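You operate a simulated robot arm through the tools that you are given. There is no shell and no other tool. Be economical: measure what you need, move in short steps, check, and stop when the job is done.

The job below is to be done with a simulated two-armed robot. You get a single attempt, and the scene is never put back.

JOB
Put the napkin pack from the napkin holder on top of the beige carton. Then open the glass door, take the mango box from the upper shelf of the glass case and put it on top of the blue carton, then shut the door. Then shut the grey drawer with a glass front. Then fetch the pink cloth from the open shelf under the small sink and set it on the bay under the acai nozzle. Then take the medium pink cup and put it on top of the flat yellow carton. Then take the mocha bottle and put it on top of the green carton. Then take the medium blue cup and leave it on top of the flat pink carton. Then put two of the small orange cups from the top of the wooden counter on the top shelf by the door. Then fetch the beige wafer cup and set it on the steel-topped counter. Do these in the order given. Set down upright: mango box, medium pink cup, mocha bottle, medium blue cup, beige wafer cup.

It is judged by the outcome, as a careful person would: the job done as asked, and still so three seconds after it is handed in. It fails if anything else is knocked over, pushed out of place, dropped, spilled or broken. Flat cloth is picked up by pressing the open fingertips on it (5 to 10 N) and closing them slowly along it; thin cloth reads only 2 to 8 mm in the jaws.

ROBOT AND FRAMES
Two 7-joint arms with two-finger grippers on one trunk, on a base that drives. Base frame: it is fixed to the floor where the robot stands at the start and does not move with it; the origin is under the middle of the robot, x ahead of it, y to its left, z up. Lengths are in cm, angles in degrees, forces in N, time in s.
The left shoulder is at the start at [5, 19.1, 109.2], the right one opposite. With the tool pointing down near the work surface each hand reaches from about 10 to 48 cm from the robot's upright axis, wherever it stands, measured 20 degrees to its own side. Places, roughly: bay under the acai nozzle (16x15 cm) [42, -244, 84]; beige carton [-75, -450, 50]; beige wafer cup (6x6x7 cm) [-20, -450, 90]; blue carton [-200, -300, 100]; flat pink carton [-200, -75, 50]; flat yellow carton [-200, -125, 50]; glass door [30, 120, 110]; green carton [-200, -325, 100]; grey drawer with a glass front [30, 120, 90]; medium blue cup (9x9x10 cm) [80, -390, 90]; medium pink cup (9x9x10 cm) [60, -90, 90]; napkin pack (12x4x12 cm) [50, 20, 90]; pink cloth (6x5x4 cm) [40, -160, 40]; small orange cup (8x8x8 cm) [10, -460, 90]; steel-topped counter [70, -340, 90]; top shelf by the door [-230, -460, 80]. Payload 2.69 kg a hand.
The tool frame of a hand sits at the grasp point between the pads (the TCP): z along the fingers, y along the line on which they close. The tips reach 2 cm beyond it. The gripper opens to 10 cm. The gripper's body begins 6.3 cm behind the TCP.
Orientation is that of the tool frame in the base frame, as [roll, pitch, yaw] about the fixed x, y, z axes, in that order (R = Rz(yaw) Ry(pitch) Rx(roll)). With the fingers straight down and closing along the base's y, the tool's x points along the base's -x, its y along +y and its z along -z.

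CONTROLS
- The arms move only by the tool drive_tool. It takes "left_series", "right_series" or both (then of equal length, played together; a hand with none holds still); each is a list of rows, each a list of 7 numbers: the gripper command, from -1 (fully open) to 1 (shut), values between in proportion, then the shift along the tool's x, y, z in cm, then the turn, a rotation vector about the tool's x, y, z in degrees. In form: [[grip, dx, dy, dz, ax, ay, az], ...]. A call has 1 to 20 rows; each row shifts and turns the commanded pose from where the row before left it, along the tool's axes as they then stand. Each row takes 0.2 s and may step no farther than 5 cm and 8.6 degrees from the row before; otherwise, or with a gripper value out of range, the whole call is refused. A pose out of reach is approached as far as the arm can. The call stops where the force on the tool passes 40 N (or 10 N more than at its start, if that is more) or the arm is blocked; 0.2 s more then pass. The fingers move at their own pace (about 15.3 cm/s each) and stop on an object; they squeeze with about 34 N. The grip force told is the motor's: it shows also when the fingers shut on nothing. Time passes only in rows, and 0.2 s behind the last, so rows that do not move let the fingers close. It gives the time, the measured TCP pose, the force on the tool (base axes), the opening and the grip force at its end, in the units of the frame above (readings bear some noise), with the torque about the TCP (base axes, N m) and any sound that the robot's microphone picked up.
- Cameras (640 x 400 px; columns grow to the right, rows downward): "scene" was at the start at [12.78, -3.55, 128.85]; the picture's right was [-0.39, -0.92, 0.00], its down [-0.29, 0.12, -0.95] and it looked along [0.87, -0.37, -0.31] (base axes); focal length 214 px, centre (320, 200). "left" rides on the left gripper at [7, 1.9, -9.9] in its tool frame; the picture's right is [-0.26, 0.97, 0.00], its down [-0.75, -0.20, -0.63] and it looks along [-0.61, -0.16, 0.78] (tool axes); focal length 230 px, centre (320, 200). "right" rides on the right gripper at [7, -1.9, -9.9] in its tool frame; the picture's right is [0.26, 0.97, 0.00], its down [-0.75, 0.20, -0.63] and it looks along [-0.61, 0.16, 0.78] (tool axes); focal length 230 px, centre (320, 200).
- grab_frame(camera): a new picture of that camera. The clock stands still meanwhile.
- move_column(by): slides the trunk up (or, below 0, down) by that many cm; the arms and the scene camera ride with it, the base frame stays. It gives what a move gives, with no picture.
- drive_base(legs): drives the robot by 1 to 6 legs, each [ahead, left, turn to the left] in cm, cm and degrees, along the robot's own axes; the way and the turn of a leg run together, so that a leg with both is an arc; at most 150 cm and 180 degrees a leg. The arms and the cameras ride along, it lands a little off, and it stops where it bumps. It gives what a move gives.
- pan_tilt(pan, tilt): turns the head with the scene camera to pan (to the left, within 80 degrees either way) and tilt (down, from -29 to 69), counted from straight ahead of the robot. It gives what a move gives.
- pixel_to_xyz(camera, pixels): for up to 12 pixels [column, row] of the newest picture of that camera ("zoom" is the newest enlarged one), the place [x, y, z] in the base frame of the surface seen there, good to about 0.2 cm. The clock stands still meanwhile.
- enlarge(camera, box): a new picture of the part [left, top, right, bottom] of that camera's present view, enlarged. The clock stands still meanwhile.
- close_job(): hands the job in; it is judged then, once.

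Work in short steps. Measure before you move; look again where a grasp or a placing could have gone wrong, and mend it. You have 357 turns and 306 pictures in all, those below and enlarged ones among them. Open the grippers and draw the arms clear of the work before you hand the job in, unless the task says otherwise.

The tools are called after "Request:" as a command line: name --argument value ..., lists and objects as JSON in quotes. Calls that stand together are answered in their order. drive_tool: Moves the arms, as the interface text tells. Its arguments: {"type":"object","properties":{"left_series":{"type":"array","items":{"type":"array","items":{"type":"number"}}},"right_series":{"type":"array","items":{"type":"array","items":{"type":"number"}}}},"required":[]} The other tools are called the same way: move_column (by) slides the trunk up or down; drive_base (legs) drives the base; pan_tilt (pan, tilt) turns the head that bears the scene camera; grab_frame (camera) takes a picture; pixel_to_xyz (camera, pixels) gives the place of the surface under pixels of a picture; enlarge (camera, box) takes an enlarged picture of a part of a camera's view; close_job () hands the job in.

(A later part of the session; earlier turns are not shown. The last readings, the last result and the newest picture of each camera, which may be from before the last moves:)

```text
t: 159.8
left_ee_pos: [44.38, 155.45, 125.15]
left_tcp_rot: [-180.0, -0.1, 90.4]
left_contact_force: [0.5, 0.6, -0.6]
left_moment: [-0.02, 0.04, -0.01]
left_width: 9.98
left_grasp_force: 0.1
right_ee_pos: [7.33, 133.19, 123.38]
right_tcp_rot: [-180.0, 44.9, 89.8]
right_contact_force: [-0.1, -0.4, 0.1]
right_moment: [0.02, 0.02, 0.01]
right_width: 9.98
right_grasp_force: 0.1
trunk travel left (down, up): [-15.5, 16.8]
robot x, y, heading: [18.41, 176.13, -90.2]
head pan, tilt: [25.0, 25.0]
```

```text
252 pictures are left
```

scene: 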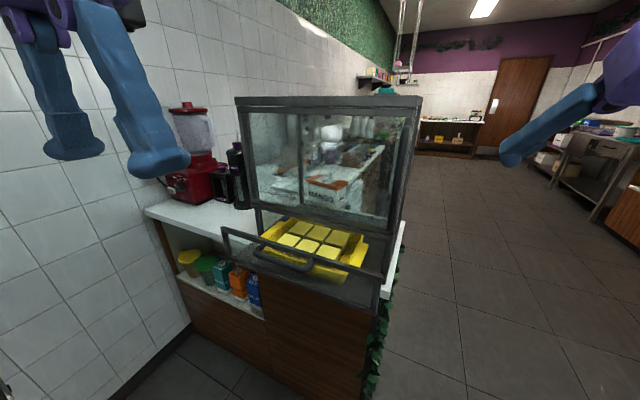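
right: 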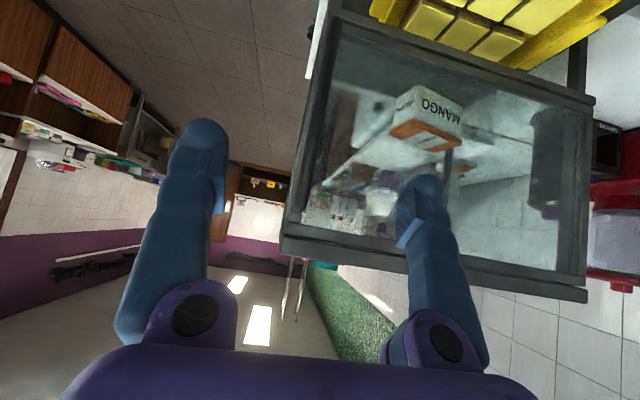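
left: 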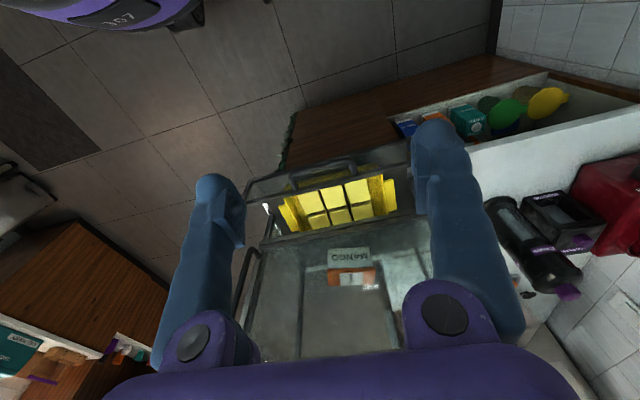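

The handle (310,150) lies between the fingers. I advance 12 cm along the tool and close on it.

Request:
drive_tool --right_series '[[-0.4, 0, 0, 4, 0, 0, 0], [-0.4, 0, 0, 4, 0, 0, 0], [-0.4, 0, 0, 2.5, 0, 0, 0], [-0.4, 0, 0, 1.5, 0, 0, 0], [-0.4, 0, 0, 0, 0, 0, 0], [1, 0, 0, 0, 0, 0, 0], [1, 0, 0, 0, 0, 0, 0], [1, 0, 0, 0, 0, 0, 0]]'

Request:
grab_frame --camera "right"

```text
t: 161.7
left_ee_pos: [44.57, 155.23, 125.11]
left_tcp_rot: [-179.8, 0.0, 90.5]
left_contact_force: [0.7, 0.6, 0.4]
left_moment: [0.03, 0.0, 0.04]
left_width: 10.0
left_grasp_force: 0.0
right_ee_pos: [7.2, 124.69, 114.85]
right_tcp_rot: [-179.9, 44.9, 90.1]
right_contact_force: [12.1, -1.4, -5.1]
right_moment: [-0.39, -0.08, 0.2]
right_width: 1.27
right_grasp_force: 39.3
trunk travel left (down, up): [-15.5, 16.8]
robot x, y, heading: [19.05, 175.97, -90.4]
head pan, tilt: [25.0, 25.0]
```

```text
251 pictures are left
```

right: 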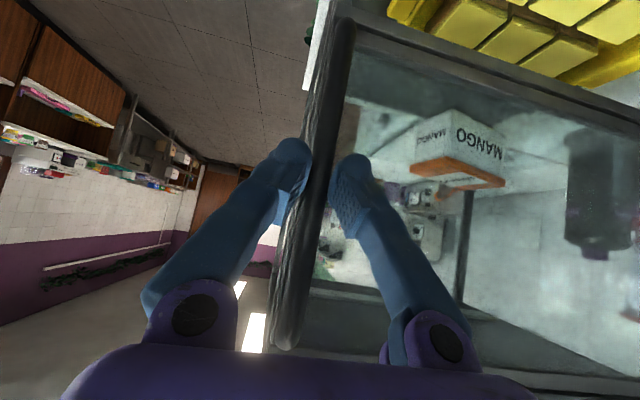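

Gripped on the bar (1.27 cm). I pull it along the door's arc, turning the tool with it, 10° first.

Request:
drive_tool --right_series '[[1, 1.19, 0.15, -1.19, 1.77, 0, 1.77], [1, 1.19, 0.18, -1.19, 1.77, 0, 1.77], [1, 1.19, 0.18, -1.19, 1.77, 0, 1.77], [1, 1.19, 0.18, -1.19, 1.77, 0, 1.77], [1, 0, 0, 0, 0, 0, 0]]'

Request:
grab_frame --camera "right"

```text
t: 162.8
left_ee_pos: [44.41, 155.36, 125.16]
left_tcp_rot: [-179.8, 0.1, 90.3]
left_contact_force: [0.9, -0.8, -0.5]
left_moment: [0.03, -0.02, 0.01]
left_width: 10.01
left_grasp_force: 0.0
right_ee_pos: [5.22, 130.93, 115.22]
right_tcp_rot: [180.0, 45.1, 79.6]
right_contact_force: [0.2, 0.5, 0.1]
right_moment: [0.03, 0.03, 0.02]
right_width: 0.0
right_grasp_force: 29.7
right hand out of reach, approached as far as the arm can: row 1, 2, 3
trunk travel left (down, up): [-15.5, 16.8]
robot x, y, heading: [19.14, 176.28, -90.3]
head pan, tilt: [25.0, 25.0]
```

```text
250 pictures are left
```

right: 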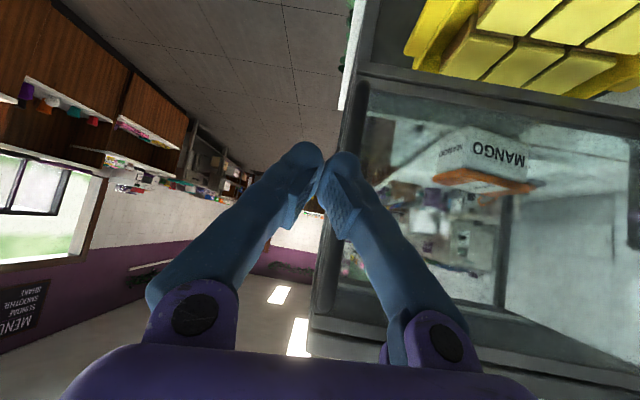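

It slipped off at a reach limit. I check where the handle is now.

Request:
pixel_to_xyz --camera "right" --pixels '[[352, 130], [345, 140], [325, 270], [335, 300], [430, 85], [600, 140]]'

Request:
enlarge --camera "scene" --box '[220, 80, 460, 300]'

```text
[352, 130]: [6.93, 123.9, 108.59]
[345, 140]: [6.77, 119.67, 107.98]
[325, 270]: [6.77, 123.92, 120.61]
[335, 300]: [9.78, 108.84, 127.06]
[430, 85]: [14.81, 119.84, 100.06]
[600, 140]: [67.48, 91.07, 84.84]
```

```text
1.82 times, centred on (340, 190) of scene
```

zoom: 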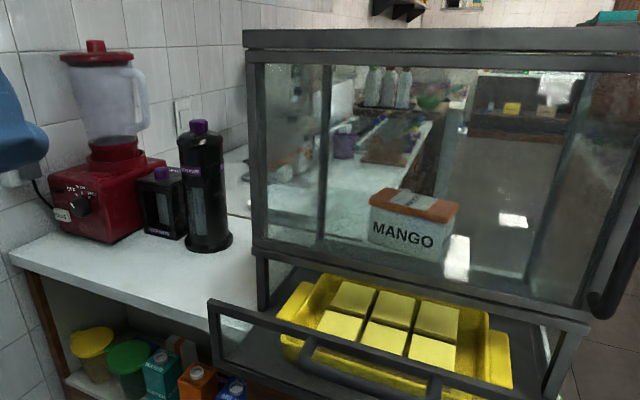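

The door is still shut. I open and draw the hand back, restore its yaw, and strafe the base 10 cm more left so the arm has room.

Request:
drive_tool --right_series '[[0, 2, 0, -2, 0, 0, 0], [-0.4, 0, 0, -2, -3.6, 0, -3.6], [-0.4, 0, 0, -2, -3.6, 0, -3.6], [-0.4, 0, 0, -2, 0, 0, 0]]'

Request:
drive_base --legs '[[0, 10, 0.3]]'

Request:
grab_frame --camera "right"

```text
t: 163.8
left_ee_pos: [44.46, 155.42, 125.11]
left_tcp_rot: [-179.9, 0.1, 90.4]
left_contact_force: [0.0, 1.5, 0.5]
left_moment: [0.0, 0.01, -0.03]
left_width: 10.0
left_grasp_force: 0.0
right_ee_pos: [6.28, 138.11, 119.46]
right_tcp_rot: [-179.9, 45.1, 90.0]
right_contact_force: [0.8, 0.2, -0.1]
right_moment: [-0.01, 0.04, -0.04]
right_width: 7.01
right_grasp_force: 0.1
trunk travel left (down, up): [-15.5, 16.8]
robot x, y, heading: [18.45, 176.54, -90.3]
head pan, tilt: [25.0, 25.0]
```

```text
t: 165.4
left_ee_pos: [54.36, 155.47, 125.05]
left_tcp_rot: [-179.9, 0.1, 90.6]
left_contact_force: [0.5, -0.5, -0.2]
left_moment: [0.02, 0.0, 0.0]
left_width: 9.99
left_grasp_force: 0.1
right_ee_pos: [16.37, 137.91, 119.42]
right_tcp_rot: [180.0, 45.0, 90.0]
right_contact_force: [0.2, 0.0, 0.2]
right_moment: [0.02, 0.05, 0.02]
right_width: 6.99
right_grasp_force: 0.1
trunk travel left (down, up): [-15.5, 16.8]
robot x, y, heading: [28.4, 176.5, -89.8]
head pan, tilt: [25.0, 25.0]
```

```text
248 pictures are left
```

right: 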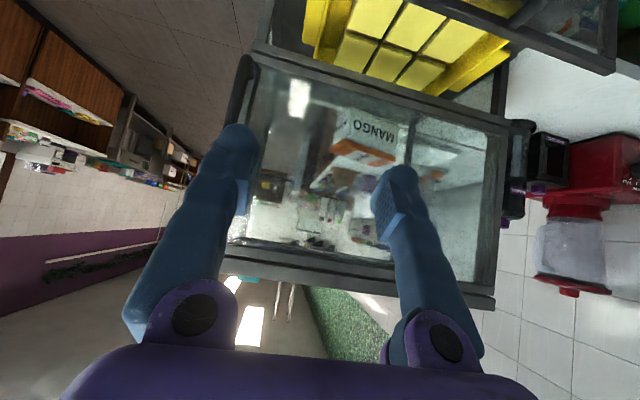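

I shift to x≈7.1 and advance onto the handle, then close.

Request:
drive_tool --right_series '[[-0.4, 0, -4, 0, 0, 0, 0], [-0.4, 0, -4, 0, 0, 0, 0], [-0.4, -3.4, -1.2, 0, 0, 0, 0], [-0.4, -3.4, 0, 0, 0, 0, 0], [-0.4, 0, 0, 4, 0, 0, 0], [-0.4, 0, 0, 4, 0, 0, 0], [-0.4, 0, 0, 3, 0, 0, 0], [-0.4, 0, 0, 2.2, 0, 0, 0], [-0.4, 0, 0, 0, 0, 0, 0], [1, 0, 0, 0, 0, 0, 0], [1, 0, 0, 0, 0, 0, 0], [1, 0, 0, 0, 0, 0, 0]]'

Request:
grab_frame --camera "right"

```text
t: 168.0
left_ee_pos: [54.47, 155.53, 125.07]
left_tcp_rot: [-179.9, 0.1, 90.6]
left_contact_force: [0.8, 0.0, 0.0]
left_moment: [0.04, -0.01, -0.03]
left_width: 10.02
left_grasp_force: 0.0
right_ee_pos: [7.26, 123.67, 114.93]
right_tcp_rot: [179.9, 44.9, 90.2]
right_contact_force: [5.7, -1.9, -2.4]
right_moment: [-0.39, -0.08, 0.03]
right_width: 1.27
right_grasp_force: 39.9
trunk travel left (down, up): [-15.5, 16.8]
robot x, y, heading: [28.89, 176.5, -89.8]
head pan, tilt: [25.0, 25.0]
```

```text
247 pictures are left
```

right: 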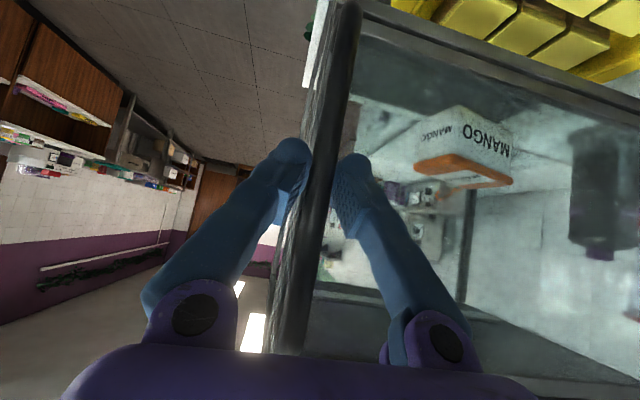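

Good grip, all rows reachable. I pull along the arc in smaller steps.

Request:
drive_tool --right_series '[[1, 0.6, 0.05, -0.6, 0.8, 0, 0.8], [1, 0.7, 0.08, -0.7, 1, 0, 1], [1, 0.9, 0.12, -0.9, 1.3, 0, 1.3], [1, 0.9, 0.12, -0.9, 1.3, 0, 1.3], [1, 0, 0, 0, 0, 0, 0]]'

Request:
grab_frame --camera "right"

```text
t: 169.2
left_ee_pos: [54.37, 155.48, 125.09]
left_tcp_rot: [-179.9, 0.0, 90.6]
left_contact_force: [-0.4, 0.1, 0.6]
left_moment: [0.04, -0.01, -0.01]
left_width: 10.01
left_grasp_force: 0.0
right_ee_pos: [7.36, 128.1, 114.8]
right_tcp_rot: [179.9, 44.9, 83.7]
right_contact_force: [0.4, -0.3, -0.2]
right_moment: [0.02, -0.02, 0.0]
right_width: 0.0
right_grasp_force: 29.8
trunk travel left (down, up): [-15.5, 16.8]
robot x, y, heading: [28.98, 175.99, -90.2]
head pan, tilt: [25.0, 25.0]
```

```text
246 pictures are left
```

right: 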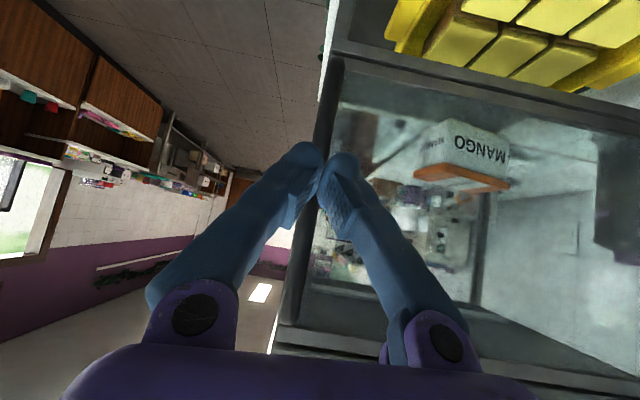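

It slipped again: the door has a catch and a pinch along x can't pull. Better: straddle the bar from the aisle side with one finger behind it (closing along y), tool pointing toward +x. I back off and reorient the right tool.

Request:
drive_tool --right_series '[[-0.4, 1.5, 0, -1.5, 0, 0, 0], [-0.6, 1.5, 0, -3, 0, 0, 0], [-0.6, 0, -3, -4, 0, 7.5, 0], [-0.6, 0, -3, 0, 0, 7.5, 0], [-0.6, 0, -3, 0, 0, 7.5, 0], [-0.6, 0, -3, 0, 0, 7.5, 0], [-0.6, 0, -3, 0, 0, 7.5, 0], [-0.6, 0, -3, 0, 0, 7.5, 0], [-0.6, 0, 0, 0, 0, 0, 0]]'

Request:
drive_tool --right_series '[[-0.6, 0, 0, 0, 0, 0, 8.4], [-0.6, 0, 0, 0, 0, 0, 8.4], [-0.6, 0, 0, 0, 0, 0, 8.4], [-0.6, 0, 0, 0, 0, 0, 8.4], [-0.6, 0, 0, 0, 0, 0, 8.4], [-0.6, 0, 0, 0, 0, 0, 8.4], [-0.6, 0, 0, 0, 0, 0, 8.4], [-0.6, 0, 0, 0, 0, 0, 8.4], [-0.6, 0, 0, 0, 0, 0, 8.4], [-0.6, 0, 0, 0, 0, 0, 8.1], [-0.6, 0, 0, 0, 0, 8, 0], [-0.6, 0, 0, 0, 0, 8, 0], [-0.6, 0, 0, 0, 0, 8, 0], [-0.6, 0, 0, 0, 0, 8, 0], [-0.6, 0, 0, 0, 0, 8, 0], [-0.6, 0, 0, 0, 0, 8, 0], [-0.6, 0, 0, 0, 0, 8, 0], [-0.6, 0, 0, 0, 0, 4, 0]]'

Request:
grab_frame --camera "right"

Request:
grab_frame --camera "scene"

```text
t: 171.2
left_ee_pos: [54.44, 155.34, 125.06]
left_tcp_rot: [-179.9, 0.1, 90.6]
left_contact_force: [-0.5, -0.1, -0.7]
left_moment: [-0.02, -0.02, -0.01]
left_width: 9.98
left_grasp_force: 0.1
right_ee_pos: [-9.32, 138.01, 118.78]
right_tcp_rot: [180.0, 0.0, 83.7]
right_contact_force: [0.6, 0.8, -0.1]
right_moment: [-0.03, 0.0, 0.0]
right_width: 8.0
right_grasp_force: 0.0
trunk travel left (down, up): [-15.5, 16.8]
robot x, y, heading: [28.57, 176.16, -90.3]
head pan, tilt: [25.0, 25.0]
```

```text
t: 175.0
left_ee_pos: [54.31, 155.39, 125.16]
left_tcp_rot: [-179.9, 0.0, 90.7]
left_contact_force: [0.3, 0.1, 0.1]
left_moment: [0.0, 0.01, 0.02]
left_width: 10.0
left_grasp_force: 0.0
right_ee_pos: [-9.52, 137.9, 118.86]
right_tcp_rot: [-180.0, -60.0, 0.3]
right_contact_force: [-0.6, 0.1, 0.4]
right_moment: [-0.02, -0.02, 0.0]
right_width: 8.0
right_grasp_force: 0.2
trunk travel left (down, up): [-15.5, 16.8]
robot x, y, heading: [28.98, 176.01, -90.1]
head pan, tilt: [25.0, 25.0]
```

```text
245 pictures are left
```

right: 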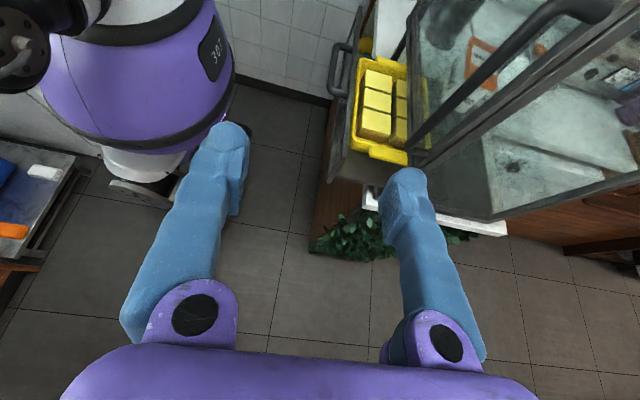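

```text
244 pictures are left
```

scene: 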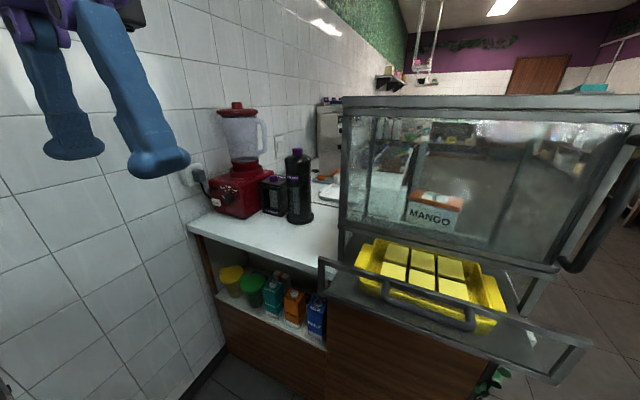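

The orientation is right. I set the opening to about 3.2 cm and move to a standoff beside the handle, then look.

Request:
drive_tool --right_series '[[0.36, 0, 3.4, 0, 0, 0, 0], [0.36, 0, 3.4, 0, 0, 0, 0], [0.36, 0, 3.4, 0, 0, 0, 0], [0.36, 0, 3.3, 0, 0, 0, 0], [0.36, 2.15, 0, 2.6, 0, 0, 0], [0.36, 2.15, 0, 2.6, 0, 0, 0], [0.36, 0, 0, 0, 0, 0, 0]]'

Request:
grab_frame --camera "right"

```text
t: 176.6
left_ee_pos: [54.4, 155.57, 125.23]
left_tcp_rot: [-180.0, 0.0, 90.6]
left_contact_force: [0.3, -0.1, 0.6]
left_moment: [0.02, -0.03, 0.0]
left_width: 10.01
left_grasp_force: 0.1
right_ee_pos: [-2.75, 124.69, 120.05]
right_tcp_rot: [179.9, -60.0, 0.3]
right_contact_force: [-0.9, 0.8, 0.6]
right_moment: [-0.01, 0.03, -0.02]
right_width: 3.23
right_grasp_force: 0.1
trunk travel left (down, up): [-15.5, 16.8]
robot x, y, heading: [28.96, 176.01, -89.8]
head pan, tilt: [25.0, 25.0]
```

```text
243 pictures are left
```

right: 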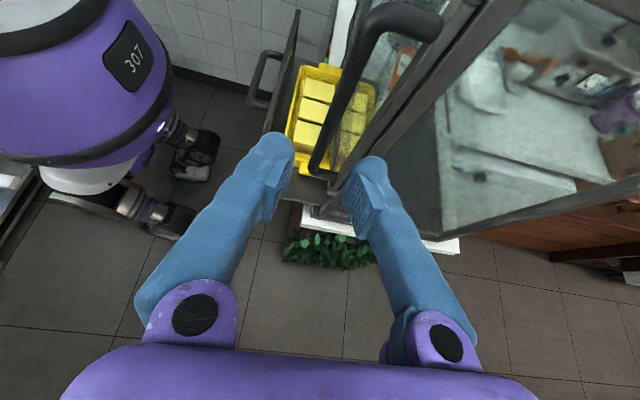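

The bar lies between the fingers. I advance 11.5 cm along the tool and look again.

Request:
drive_tool --right_series '[[0.36, 0, 0, 3, 0, 0, 0], [0.36, 0, 0, 3, 0, 0, 0], [0.36, 0, 0, 3, 0, 0, 0], [0.36, 0, 0, 2.5, 0, 0, 0], [0.36, 0, 0, 0, 0, 0, 0]]'

Request:
grab_frame --camera "right"

```text
t: 177.8
left_ee_pos: [54.39, 155.46, 125.19]
left_tcp_rot: [-179.9, 0.0, 90.6]
left_contact_force: [0.1, -0.1, 0.3]
left_moment: [-0.01, 0.01, -0.01]
left_width: 10.0
left_grasp_force: 0.2
right_ee_pos: [7.21, 124.45, 114.28]
right_tcp_rot: [-179.9, -59.9, 0.3]
right_contact_force: [0.4, 0.2, -0.1]
right_moment: [-0.03, -0.01, -0.04]
right_width: 3.23
right_grasp_force: 0.3
trunk travel left (down, up): [-15.5, 16.8]
robot x, y, heading: [28.57, 176.02, -89.9]
head pan, tilt: [25.0, 25.0]
```

```text
242 pictures are left
```

right: 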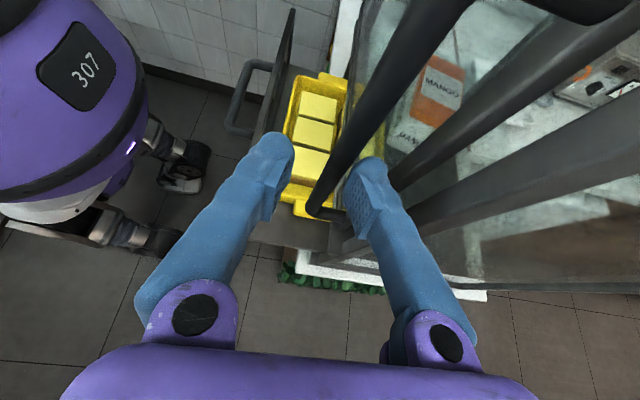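

The bar is straddled, one finger behind it. I close and pull toward +y gently, following the arc.

Request:
drive_tool --right_series '[[1, 0, 0, 0, 0, 0, 0], [1, 0, 0, 0, 0, 0, 0], [1, 0, -0.5, 0, 0, 0, 0], [1, 0, -0.7, 0, 0, 0, 0], [1, 0, -0.8, 0.1, 0, 0, 0], [1, 0.05, -1, 0.15, 0, 0, 0], [1, 0.05, -1, 0.15, 0, 0, 0], [1, 0, 0, 0, 0, 0, 0]]'

Request:
grab_frame --camera "right"

```text
t: 179.6
left_ee_pos: [54.23, 155.45, 124.99]
left_tcp_rot: [-179.9, 0.1, 90.5]
left_contact_force: [-0.6, 0.2, 0.3]
left_moment: [-0.01, 0.0, 0.0]
left_width: 10.0
left_grasp_force: 0.0
right_ee_pos: [7.58, 128.56, 114.1]
right_tcp_rot: [179.9, -60.0, 0.2]
right_contact_force: [1.1, 0.2, -1.0]
right_moment: [-0.02, -0.04, -0.03]
right_width: 0.01
right_grasp_force: 29.1
trunk travel left (down, up): [-15.5, 16.8]
robot x, y, heading: [28.72, 175.79, -89.9]
head pan, tilt: [25.0, 25.0]
```

```text
241 pictures are left
```

right: 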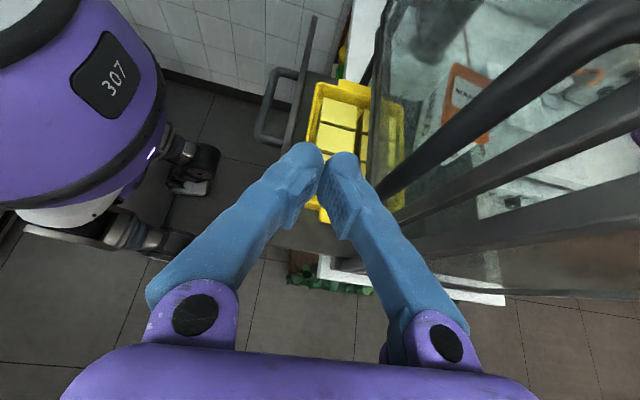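

The fingers came off again. I check whether the door moved and where the bar is.

Request:
pixel_to_xyz --camera "right" --pixels '[[430, 150], [500, 85], [410, 180], [470, 150], [540, 120]]'

Request:
enlarge --camera "scene" --box '[320, 80, 640, 300]'

```text
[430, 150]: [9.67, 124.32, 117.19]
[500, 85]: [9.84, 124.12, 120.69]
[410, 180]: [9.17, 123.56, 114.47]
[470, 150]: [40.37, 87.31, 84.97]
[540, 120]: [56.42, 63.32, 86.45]
```

```text
1.82 times, centred on (480, 190) of scene
```

zoom: 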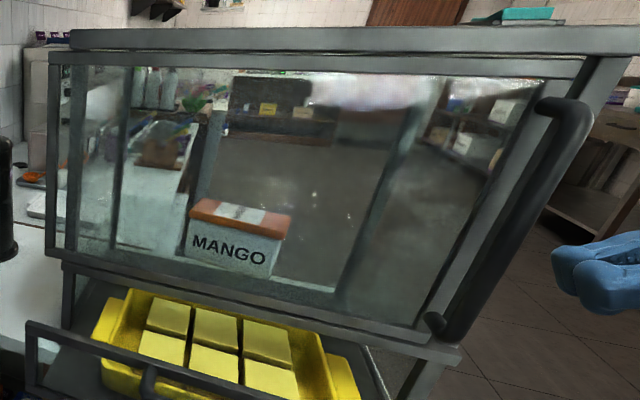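

The bar moved +2.3 cm in x with unchanged y — the door seems to slide toward +x. I measure the door's edges to confirm.

Request:
pixel_to_xyz --camera "zoom" --pixels '[[55, 150], [52, 240], [62, 60], [75, 150], [540, 85], [575, 110], [440, 325], [395, 345], [555, 130], [520, 190], [66, 275], [600, 60]]'

```text
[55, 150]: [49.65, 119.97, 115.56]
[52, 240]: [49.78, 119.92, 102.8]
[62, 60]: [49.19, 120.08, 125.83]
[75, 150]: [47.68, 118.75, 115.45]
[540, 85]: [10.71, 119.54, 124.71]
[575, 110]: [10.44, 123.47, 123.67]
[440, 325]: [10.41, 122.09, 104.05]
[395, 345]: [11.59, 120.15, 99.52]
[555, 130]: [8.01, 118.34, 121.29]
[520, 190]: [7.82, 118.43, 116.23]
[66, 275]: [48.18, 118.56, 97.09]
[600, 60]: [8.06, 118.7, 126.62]
```

Confirmed: the door slides in +x (left edge now at x≈50). I tuck the left hand in, re-straddle the bar, grip it and then push it in +x.

Request:
drive_tool --left_series '[[-1, -1, -3, 0, 0, 0, 0], [-1, -1, -3, 0, 0, 0, 0], [-1, -1, -3, 0, 0, 0, 0], [-1, -1, -3, 0, 0, 0, 0], [-1, -1, -3, 0, 0, 0, 0], [-1, 0, 0, 0, 0, 0, 0], [-1, 0, 0, 0, 0, 0, 0], [-1, 0, 0, 0, 0, 0, 0], [-1, 0, 0, 0, 0, 0, 0], [-1, 0, 0, 0, 0, 0, 0]]' --right_series '[[0.9, 0, 0, -3, 0, 0, 0], [0.36, 0, 0, -3, 0, 0, 0], [0.36, 0, 2, 0, 0, 0, 0], [0.36, 0, 2.1, 0, 0, 0, 0], [0.36, 0, 0, 3, 0, 0, 0], [0.36, 0, 0, 3, 0, 0, 0], [0.36, 0, 0, 2.4, 0, 0, 0], [1, 0, 0, 0, 0, 0, 0], [1, 0, 0, 0, 0, 0, 0], [1, 0, 0, 0, 0, 0, 0]]'

Request:
grab_frame --camera "right"

```text
t: 181.8
left_ee_pos: [39.37, 150.19, 125.32]
left_tcp_rot: [-179.8, 0.0, 90.6]
left_contact_force: [-0.4, -0.6, 0.5]
left_moment: [-0.02, 0.01, 0.02]
left_width: 9.96
left_grasp_force: 0.0
right_ee_pos: [9.71, 124.65, 113.09]
right_tcp_rot: [179.9, -59.9, 0.4]
right_contact_force: [-0.2, -0.1, 0.2]
right_moment: [0.0, -0.01, -0.01]
right_width: 0.0
right_grasp_force: 29.5
trunk travel left (down, up): [-15.5, 16.8]
robot x, y, heading: [28.71, 176.28, -89.8]
head pan, tilt: [25.0, 25.0]
```

```text
239 pictures are left
```

right: 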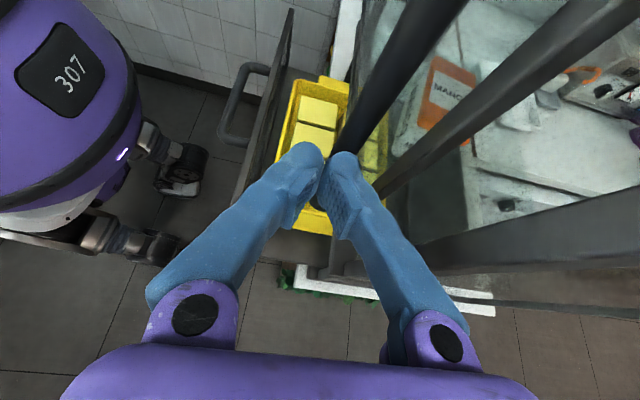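

The bar is just beyond the tips. I back up, open, and go in deeper before closing.

Request:
drive_tool --right_series '[[0.9, 0, 0, -2.5, 0, 0, 0], [0.3, 0, 0, -2, 0, 0, 0], [0.3, 0, 0.2, 0, 0, 0, 0], [0.3, 0, 0, 3, 0, 0, 0], [0.3, 0, 0, 3, 0, 0, 0], [0.3, 0, 0, 3, 0, 0, 0], [0.3, 0, 0, 0, 0, 0, 0]]'

Request:
grab_frame --camera "right"

```text
t: 183.4
left_ee_pos: [39.2, 150.24, 125.27]
left_tcp_rot: [-179.9, 0.0, 90.6]
left_contact_force: [-0.5, 0.2, -0.4]
left_moment: [0.01, 0.02, -0.04]
left_width: 10.02
left_grasp_force: 0.1
right_ee_pos: [13.5, 124.33, 110.61]
right_tcp_rot: [179.9, -60.2, 0.3]
right_contact_force: [0.3, -0.2, -0.6]
right_moment: [-0.01, 0.0, -0.02]
right_width: 3.51
right_grasp_force: 0.1
trunk travel left (down, up): [-15.5, 16.8]
robot x, y, heading: [28.81, 176.19, -90.2]
head pan, tilt: [25.0, 25.0]
```

```text
238 pictures are left
```

right: 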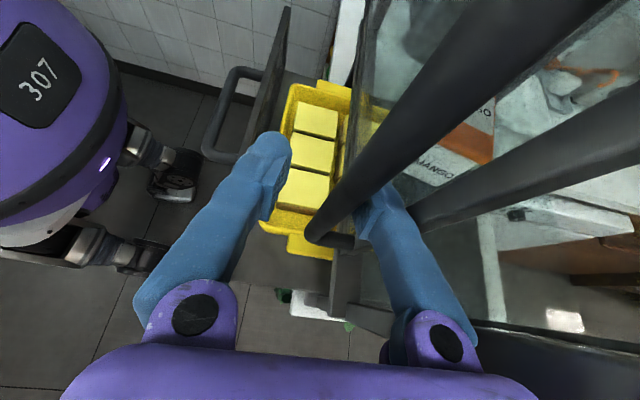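

Now the bar is well between the fingers. I close and push +x by 6 cm.

Request:
drive_tool --right_series '[[1, 0, 0, 0, 0, 0, 0], [1, 0, 0, 0, 0, 0, 0], [1, 0.5, 0, 0.866, 0, 0, 0], [1, 0.75, 0, 1.3, 0, 0, 0], [1, 0.75, 0, 1.3, 0, 0, 0], [1, 1, 0, 1.73, 0, 0, 0], [1, 0, 0, 0, 0, 0, 0]]'

Request:
grab_frame --camera "right"

```text
t: 183.9
left_ee_pos: [39.35, 149.87, 125.07]
left_tcp_rot: [-180.0, -0.1, 90.8]
left_contact_force: [0.0, 0.8, -0.3]
left_moment: [0.01, 0.0, -0.03]
left_width: 10.0
left_grasp_force: 0.1
right_ee_pos: [13.23, 123.38, 110.55]
right_tcp_rot: [178.8, -60.1, 0.0]
right_contact_force: [-0.4, -17.0, -5.7]
right_moment: [-0.11, 0.13, 0.17]
right_width: 0.6
right_grasp_force: 30.7
trunk travel left (down, up): [-15.5, 16.8]
robot x, y, heading: [28.52, 176.04, -89.9]
head pan, tilt: [25.0, 25.0]
stopped in row 2 (right hand): the force on the tool passed its limit at 43 N (the readings are from after the stop); the commanded pose is now the measured one
```

```text
237 pictures are left
```

right: 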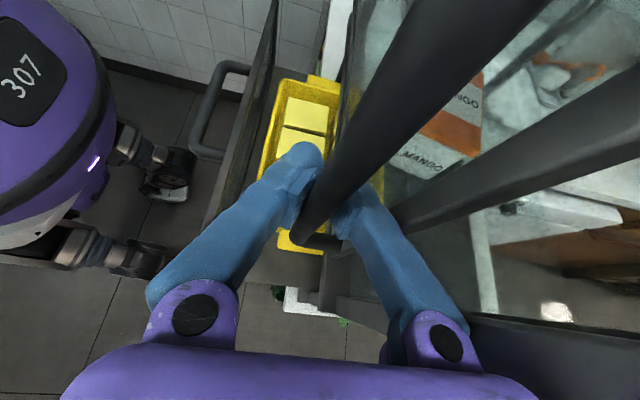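

The fingers pinched it unevenly. I'll push with the straddle open (palm against the bar) instead; first see where the bar is.

Request:
pixel_to_xyz --camera "right" --pixels '[[360, 130], [400, 80], [310, 205], [440, 30], [480, 160]]'

Request:
drive_tool --right_series '[[0.4, 0, 0, 0, 0, 0, 0], [0.4, 0, -0.5, 0, 0, 0, 0], [0.4, 0.5, 0, 0.866, 0, 0, 0], [0.4, 0.75, 0, 1.3, 0, 0, 0], [0.4, 0.75, 0, 1.3, 0, 0, 0], [0.4, 1, 0, 1.73, 0, 0, 0], [0.4, 1, 0, 1.73, 0, 0, 0], [0.4, 0, 0, 0, 0, 0, 0]]'

Request:
grab_frame --camera "right"

```text
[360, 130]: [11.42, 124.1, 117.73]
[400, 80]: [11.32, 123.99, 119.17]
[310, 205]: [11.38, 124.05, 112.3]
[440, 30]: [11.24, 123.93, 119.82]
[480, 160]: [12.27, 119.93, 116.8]
```

```text
t: 185.7
left_ee_pos: [39.29, 150.17, 125.38]
left_tcp_rot: [-179.9, 0.0, 90.7]
left_contact_force: [-0.6, 0.6, 0.4]
left_moment: [0.02, 0.01, -0.01]
left_width: 9.99
left_grasp_force: 0.2
right_ee_pos: [21.39, 124.2, 110.75]
right_tcp_rot: [178.9, -60.2, 0.2]
right_contact_force: [0.5, -0.3, 0.2]
right_moment: [-0.02, -0.03, 0.03]
right_width: 3.0
right_grasp_force: 0.1
trunk travel left (down, up): [-15.5, 16.8]
robot x, y, heading: [28.61, 176.14, -90.0]
head pan, tilt: [25.0, 25.0]
```

```text
236 pictures are left
```

right: 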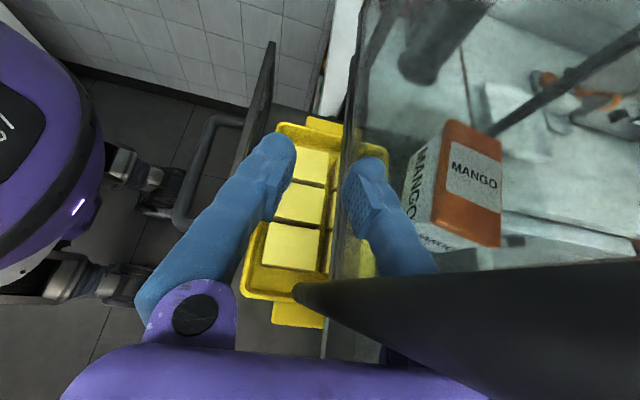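

The bar is nested against the palm and moving. I keep pushing +x another 12 cm with the arm.

Request:
drive_tool --right_series '[[0.4, 1, 0, 1.73, 0, 0, 0], [0.4, 1, 0, 1.73, 0, 0, 0], [0.4, 1, 0, 1.73, 0, 0, 0], [0.4, 1, 0, 1.73, 0, 0, 0], [0.4, 1, 0, 1.73, 0, 0, 0], [0.4, 1, 0, 1.73, 0, 0, 0], [0.4, 0, 0, 0, 0, 0, 0]]'

Request:
grab_frame --camera "right"

Request:
grab_frame --camera "scene"

```text
t: 187.2
left_ee_pos: [39.31, 149.99, 125.24]
left_tcp_rot: [-179.9, 0.0, 90.5]
left_contact_force: [-0.3, -0.2, 0.3]
left_moment: [-0.02, 0.0, 0.0]
left_width: 10.03
left_grasp_force: 0.1
right_ee_pos: [29.99, 125.27, 111.06]
right_tcp_rot: [178.1, -60.6, -0.3]
right_contact_force: [-3.4, -8.5, -1.9]
right_moment: [0.39, -0.24, 0.25]
right_width: 3.01
right_grasp_force: 0.2
right hand out of reach, approached as far as the arm can: row 4, 5, 6
trunk travel left (down, up): [-15.5, 16.8]
robot x, y, heading: [28.74, 176.01, -90.0]
head pan, tilt: [25.0, 25.0]
stopped in row 7 (right hand): the force on the tool passed its limit at 43 N (the readings are from after the stop); the commanded pose is now the measured one
```

```text
235 pictures are left
```

right: 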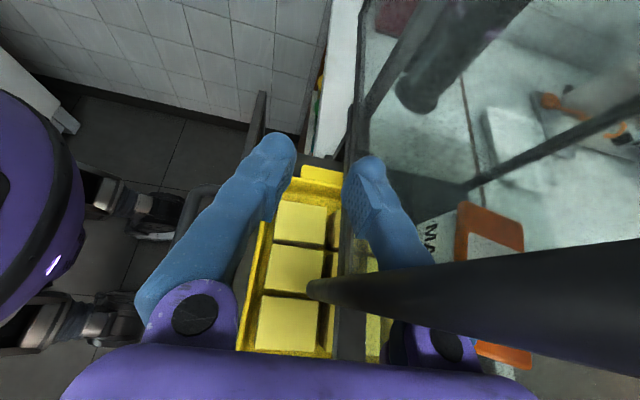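

```text
234 pictures are left
```

scene: 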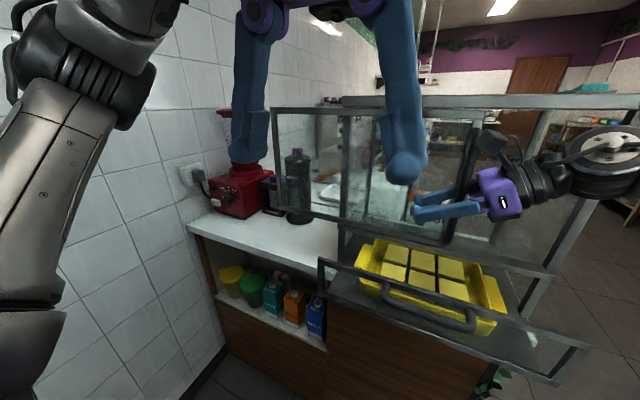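

The door has slid about 20 cm. I ease the side load and continue by strafing the base left 13 cm.

Request:
pixel_to_xyz --camera "scene" --pixels '[[60, 100], [120, 60], [30, 200], [20, 40], [276, 150], [345, 160], [460, 180]]'

Request:
drive_tool --right_series '[[0.4, -0.5, 0.4, -0.87, 0, 0, 0], [0.4, 0, 0.4, 0, 0, 0, 0]]'

Request:
drive_base --legs '[[0, 13, 0]]'

Request:
grab_frame --camera "scene"

```text
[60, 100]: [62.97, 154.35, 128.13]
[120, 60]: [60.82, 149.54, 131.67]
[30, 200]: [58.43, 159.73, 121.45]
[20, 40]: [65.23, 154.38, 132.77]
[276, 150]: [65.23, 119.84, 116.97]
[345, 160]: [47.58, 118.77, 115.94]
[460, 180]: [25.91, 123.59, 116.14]
```

```text
t: 187.8
left_ee_pos: [39.41, 150.09, 125.16]
left_tcp_rot: [-180.0, 0.0, 90.7]
left_contact_force: [0.3, -0.1, 0.5]
left_moment: [-0.01, -0.02, 0.0]
left_width: 9.99
left_grasp_force: 0.0
right_ee_pos: [29.19, 124.6, 111.09]
right_tcp_rot: [178.0, -60.5, 0.2]
right_contact_force: [0.0, 0.5, -0.3]
right_moment: [-0.01, 0.01, -0.01]
right_width: 2.99
right_grasp_force: 0.1
trunk travel left (down, up): [-15.5, 16.8]
robot x, y, heading: [28.62, 175.93, -89.9]
head pan, tilt: [25.0, 25.0]
```

```text
t: 189.6
left_ee_pos: [52.37, 150.04, 125.22]
left_tcp_rot: [-179.9, -0.1, 90.7]
left_contact_force: [0.5, 0.0, -0.2]
left_moment: [0.03, -0.03, -0.02]
left_width: 10.0
left_grasp_force: 0.1
right_ee_pos: [42.16, 124.57, 111.13]
right_tcp_rot: [178.1, -60.6, 0.1]
right_contact_force: [-0.3, -0.2, -0.2]
right_moment: [-0.01, 0.0, 0.0]
right_width: 2.99
right_grasp_force: 0.1
trunk travel left (down, up): [-15.5, 16.8]
robot x, y, heading: [41.48, 176.16, -90.0]
head pan, tilt: [25.0, 25.0]
```

```text
233 pictures are left
```

scene: 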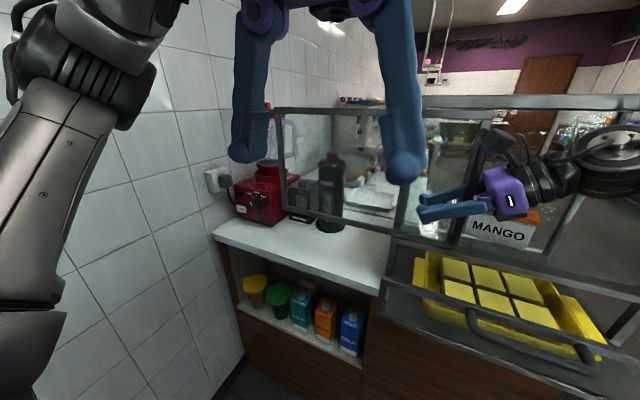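

Door well open; I strafe 7 cm more for room.

Request:
drive_base --legs '[[0, 7, 0]]'

Request:
enlarge --camera "scene" --box '[260, 80, 640, 300]'

```text
t: 190.4
left_ee_pos: [53.24, 150.2, 125.26]
left_tcp_rot: [-179.9, 0.0, 90.5]
left_contact_force: [1.0, 0.2, 0.5]
left_moment: [-0.02, 0.0, 0.03]
left_width: 9.97
left_grasp_force: 0.2
right_ee_pos: [42.62, 124.59, 111.11]
right_tcp_rot: [178.1, -60.5, -0.2]
right_contact_force: [-10.5, 6.7, 0.7]
right_moment: [-0.45, -0.64, -0.53]
right_width: 3.0
right_grasp_force: 0.1
trunk travel left (down, up): [-15.5, 16.8]
robot x, y, heading: [43.22, 175.99, -89.8]
head pan, tilt: [25.0, 25.0]
stopped in leg 1: the robot was blocked; the commanded pose is now the measured one
```

```text
1.68 times, centred on (450, 190) of scene
```

zoom: 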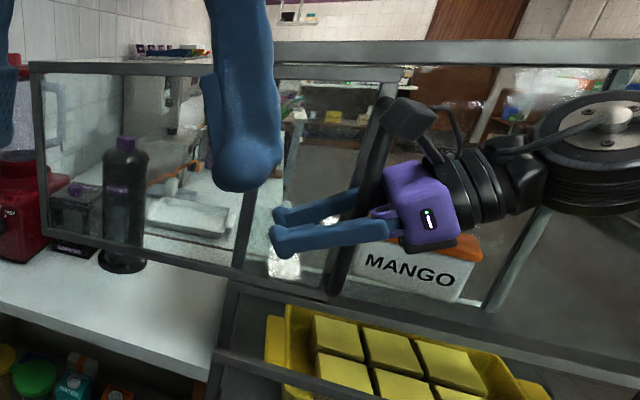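

The door is at its end stop (handle ≈ x 38). I withdraw the right hand off the bar, toward -x and then back.

Request:
drive_tool --right_series '[[0.4, -0.3, 0, -0.5, 0, 0, 0], [0.4, -1, 0, -1.73, 0, 0, 0], [0.4, -1.5, 0, -2.6, 0, 0, 0], [0.4, -1.5, 0, -2.6, 0, 0, 0], [0.4, -1.5, 0, -2.6, 0, 0, 0], [0.4, -1.5, 0, -2.6, 0, 0, 0], [0.4, -1.5, 0, -2.6, 0, 0, 0], [0.4, 0, -4, 0, 0, 0, 0], [0.4, 0, -4, 0, 0, 0, 0], [0.4, 0, -4, 0, 0, 0, 0]]'

Request:
enlarge --camera "scene" --box '[260, 80, 640, 300]'

```text
t: 192.2
left_ee_pos: [53.52, 149.82, 125.19]
left_tcp_rot: [-179.9, -0.1, 90.6]
left_contact_force: [-0.4, 0.1, 0.1]
left_moment: [0.0, -0.01, 0.0]
left_width: 10.0
left_grasp_force: 0.1
right_ee_pos: [24.86, 125.02, 111.01]
right_tcp_rot: [176.9, -60.8, -1.4]
right_contact_force: [-2.4, -28.4, -3.1]
right_moment: [0.52, -0.13, 0.21]
right_width: 4.34
right_grasp_force: 9.9
trunk travel left (down, up): [-15.5, 16.8]
robot x, y, heading: [42.53, 175.6, -89.7]
head pan, tilt: [25.0, 25.0]
stopped in row 8 (right hand): the force on the tool passed its limit at 56 N (the readings are from after the stop); the commanded pose is now the measured one
```

```text
1.68 times, centred on (450, 190) of scene
```

zoom: 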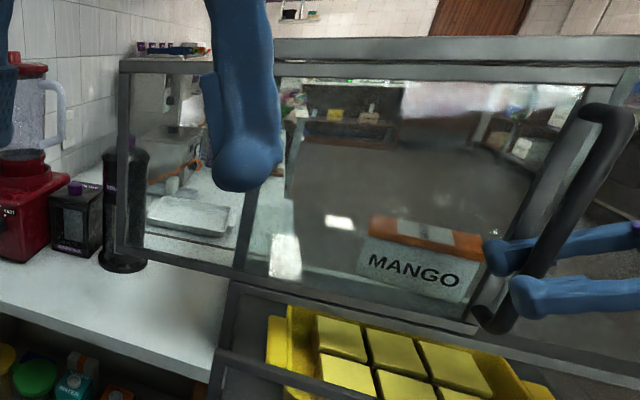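

The bar was dragged back along with the fingers. I recentre on the bar, push the door open again, then open wider before withdrawing.

Request:
drive_tool --right_series '[[0.2, 0, 0.4, 0, 0, 0, 0], [0.2, 0, 0.4, 0, 0, 0, 0], [0.2, 0.75, 0, 1.3, 0, 0, 0], [0.2, 1, 0, 1.73, 0, 0, 0], [0.2, 1, 0, 1.73, 0, 0, 0], [0.2, 1, 0, 1.73, 0, 0, 0], [0.2, 1, 0, 1.73, 0, 0, 0], [0.2, 1, 0, 1.73, 0, 0, 0], [0.2, 0, 0, 0, 0, 0, 0]]'

Request:
grab_frame --camera "right"

```text
t: 194.2
left_ee_pos: [53.56, 149.94, 125.31]
left_tcp_rot: [-179.8, 0.1, 90.5]
left_contact_force: [0.3, -0.1, -0.5]
left_moment: [-0.04, -0.02, 0.02]
left_width: 10.03
left_grasp_force: 0.1
right_ee_pos: [36.58, 124.1, 111.32]
right_tcp_rot: [176.9, -60.8, -0.6]
right_contact_force: [0.3, 0.0, -0.9]
right_moment: [0.0, 0.02, 0.01]
right_width: 3.98
right_grasp_force: 0.0
trunk travel left (down, up): [-15.5, 16.8]
robot x, y, heading: [42.67, 176.45, -89.8]
head pan, tilt: [25.0, 25.0]
```

```text
230 pictures are left
```

right: 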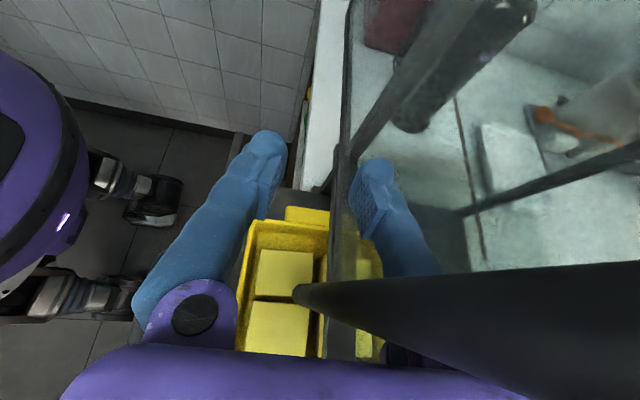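

Pushing on 6 cm more.

Request:
drive_tool --right_series '[[0.2, 1, 0, 1.73, 0, 0, 0], [0.2, 1, 0, 1.73, 0, 0, 0], [0.2, 1, 0, 1.73, 0, 0, 0], [0.2, 0, 0, 0, 0, 0, 0]]'

Request:
grab_frame --camera "right"

Request:
pixel_to_xyz --camera "right" --pixels '[[330, 300], [400, 330], [500, 320], [560, 290]]'

```text
t: 195.2
left_ee_pos: [53.52, 150.06, 125.35]
left_tcp_rot: [-179.9, 0.1, 90.6]
left_contact_force: [0.5, -0.1, 0.4]
left_moment: [-0.01, -0.03, 0.02]
left_width: 10.02
left_grasp_force: 0.0
right_ee_pos: [42.49, 123.86, 111.42]
right_tcp_rot: [176.8, -60.8, -0.6]
right_contact_force: [-0.3, -0.2, 0.1]
right_moment: [-0.02, 0.01, 0.01]
right_width: 3.97
right_grasp_force: 0.0
trunk travel left (down, up): [-15.5, 16.8]
robot x, y, heading: [43.2, 176.05, -89.8]
head pan, tilt: [25.0, 25.0]
```

```text
229 pictures are left
```

right: 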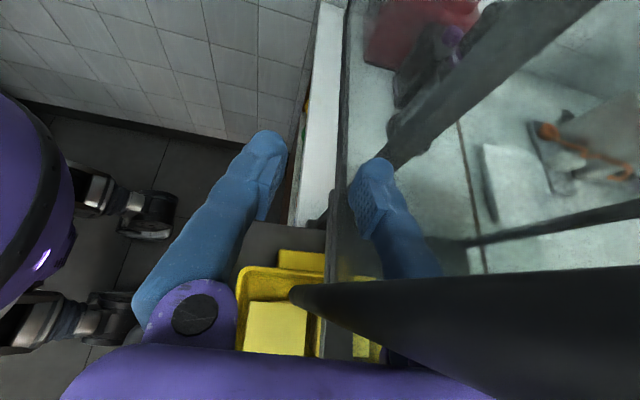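

```text
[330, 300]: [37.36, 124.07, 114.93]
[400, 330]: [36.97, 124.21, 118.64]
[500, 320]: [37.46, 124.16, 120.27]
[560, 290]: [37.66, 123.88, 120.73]
```

The bar is at x 37.4, y 124.1. The tool had drifted 3° in roll, which caused the drag; I straighten it and withdraw in small centred steps.

Request:
drive_tool --right_series '[[0.2, 0, 0, 0, 3.2, 0, 0], [0.15, 0, -0.2, 0, 0, 0, 0], [0.15, 0, 0, -1, 0, 0, 0], [0.15, 0, 0, -1.5, 0, 0, 0], [0.15, 0, 0, -2, 0, 0, 0], [0.15, 0, 0, 0, 0, 0, 0]]'

Request:
grab_frame --camera "right"

Request:
pixel_to_xyz --camera "right" --pixels '[[330, 260], [350, 240], [400, 260], [500, 320], [450, 220]]'

```text
t: 196.6
left_ee_pos: [53.6, 149.95, 125.25]
left_tcp_rot: [-180.0, 0.0, 90.6]
left_contact_force: [-0.3, -0.8, -0.2]
left_moment: [0.02, 0.02, 0.01]
left_width: 10.01
left_grasp_force: 0.0
right_ee_pos: [38.41, 124.18, 113.46]
right_tcp_rot: [-180.0, -60.8, -0.6]
right_contact_force: [-0.2, -0.5, -0.5]
right_moment: [0.01, 0.01, -0.01]
right_width: 4.26
right_grasp_force: 0.0
trunk travel left (down, up): [-15.5, 16.8]
robot x, y, heading: [42.97, 176.28, -90.0]
head pan, tilt: [25.0, 25.0]
```

```text
228 pictures are left
```

right: 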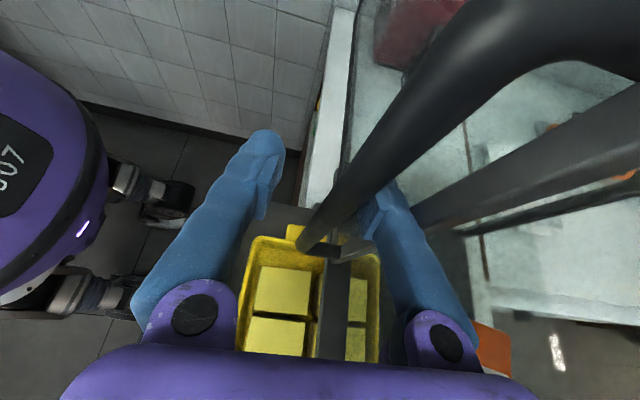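

```text
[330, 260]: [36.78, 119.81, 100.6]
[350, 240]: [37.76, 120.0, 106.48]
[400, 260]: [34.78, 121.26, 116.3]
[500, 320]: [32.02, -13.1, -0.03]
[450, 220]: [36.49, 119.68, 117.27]
```

The bar stayed put. I withdraw the rest of the way and then pull the hand back toward the robot.

Request:
drive_tool --right_series '[[0.15, 0, 0, -2, 0, 0, 0], [0.15, 0, 0, -2, 0, 0, 0], [0.15, 0, 0, -2, 0, 0, 0], [0.15, 0, 0, -2, 0, 0, 0], [0, 0, 0, -2, 0, 0, 0], [0, 0, -4, 0, 0, 0, 0], [0, 0, -4, 0, 0, 0, 0], [0, 0, -4, 0, 0, 0, 0]]'

Request:
grab_frame --camera "right"

Request:
enlarge --camera "scene" --box '[260, 80, 640, 300]'

```text
t: 198.3
left_ee_pos: [53.54, 150.19, 125.36]
left_tcp_rot: [-179.9, 0.1, 90.6]
left_contact_force: [-1.0, 0.0, -0.5]
left_moment: [-0.01, -0.01, 0.02]
left_width: 9.99
left_grasp_force: 0.1
right_ee_pos: [29.96, 136.51, 118.58]
right_tcp_rot: [179.9, -60.8, -0.5]
right_contact_force: [-0.1, 0.2, 0.3]
right_moment: [0.03, -0.01, -0.02]
right_width: 5.01
right_grasp_force: 0.0
trunk travel left (down, up): [-15.5, 16.8]
robot x, y, heading: [43.1, 176.21, -90.0]
head pan, tilt: [25.0, 25.0]
```

```text
227 pictures are left
```

right: 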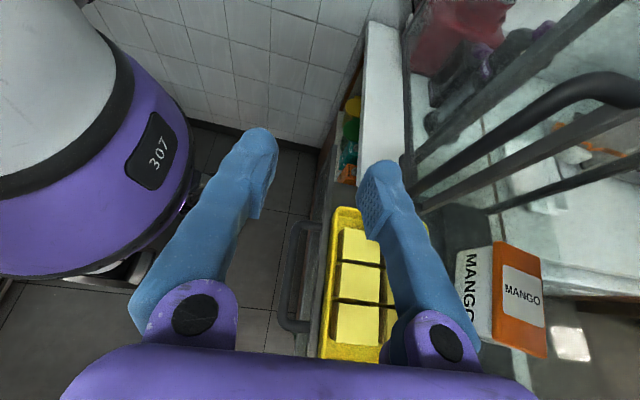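

```text
1.68 times, centred on (450, 190) of scene
```

zoom: 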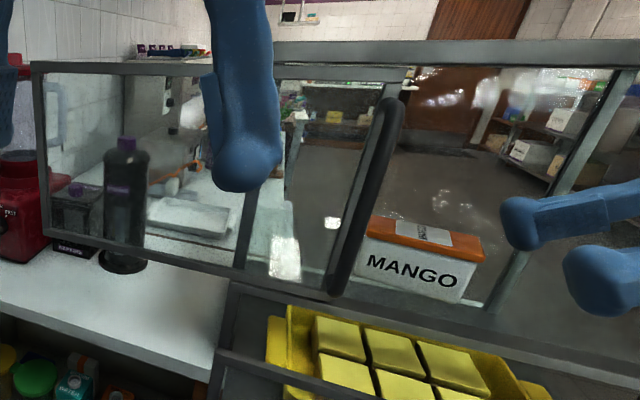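

The door stays open. I measure the mango box.

Request:
pixel_to_xyz --camera "zoom" --pixels '[[362, 262], [370, 222], [455, 300], [478, 255], [370, 235], [460, 262], [420, 230], [385, 218], [480, 240], [410, 285], [480, 300], [540, 190]]'

Request:
pixel_to_xyz --camera "right" --pixels '[[500, 245], [540, 260], [545, 350], [500, 345], [520, 300], [470, 270]]'

```text
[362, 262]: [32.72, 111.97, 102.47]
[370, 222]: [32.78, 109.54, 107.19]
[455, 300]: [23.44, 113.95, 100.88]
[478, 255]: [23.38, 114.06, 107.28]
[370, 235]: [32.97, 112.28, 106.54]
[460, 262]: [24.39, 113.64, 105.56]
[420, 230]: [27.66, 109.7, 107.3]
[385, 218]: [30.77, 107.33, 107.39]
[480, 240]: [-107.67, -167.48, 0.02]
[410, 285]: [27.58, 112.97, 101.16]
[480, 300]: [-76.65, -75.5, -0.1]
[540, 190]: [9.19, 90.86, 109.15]
```

```text
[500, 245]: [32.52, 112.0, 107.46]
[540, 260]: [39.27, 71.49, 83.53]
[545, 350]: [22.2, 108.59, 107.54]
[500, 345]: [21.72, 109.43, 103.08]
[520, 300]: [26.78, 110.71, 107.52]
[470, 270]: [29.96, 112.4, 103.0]
```

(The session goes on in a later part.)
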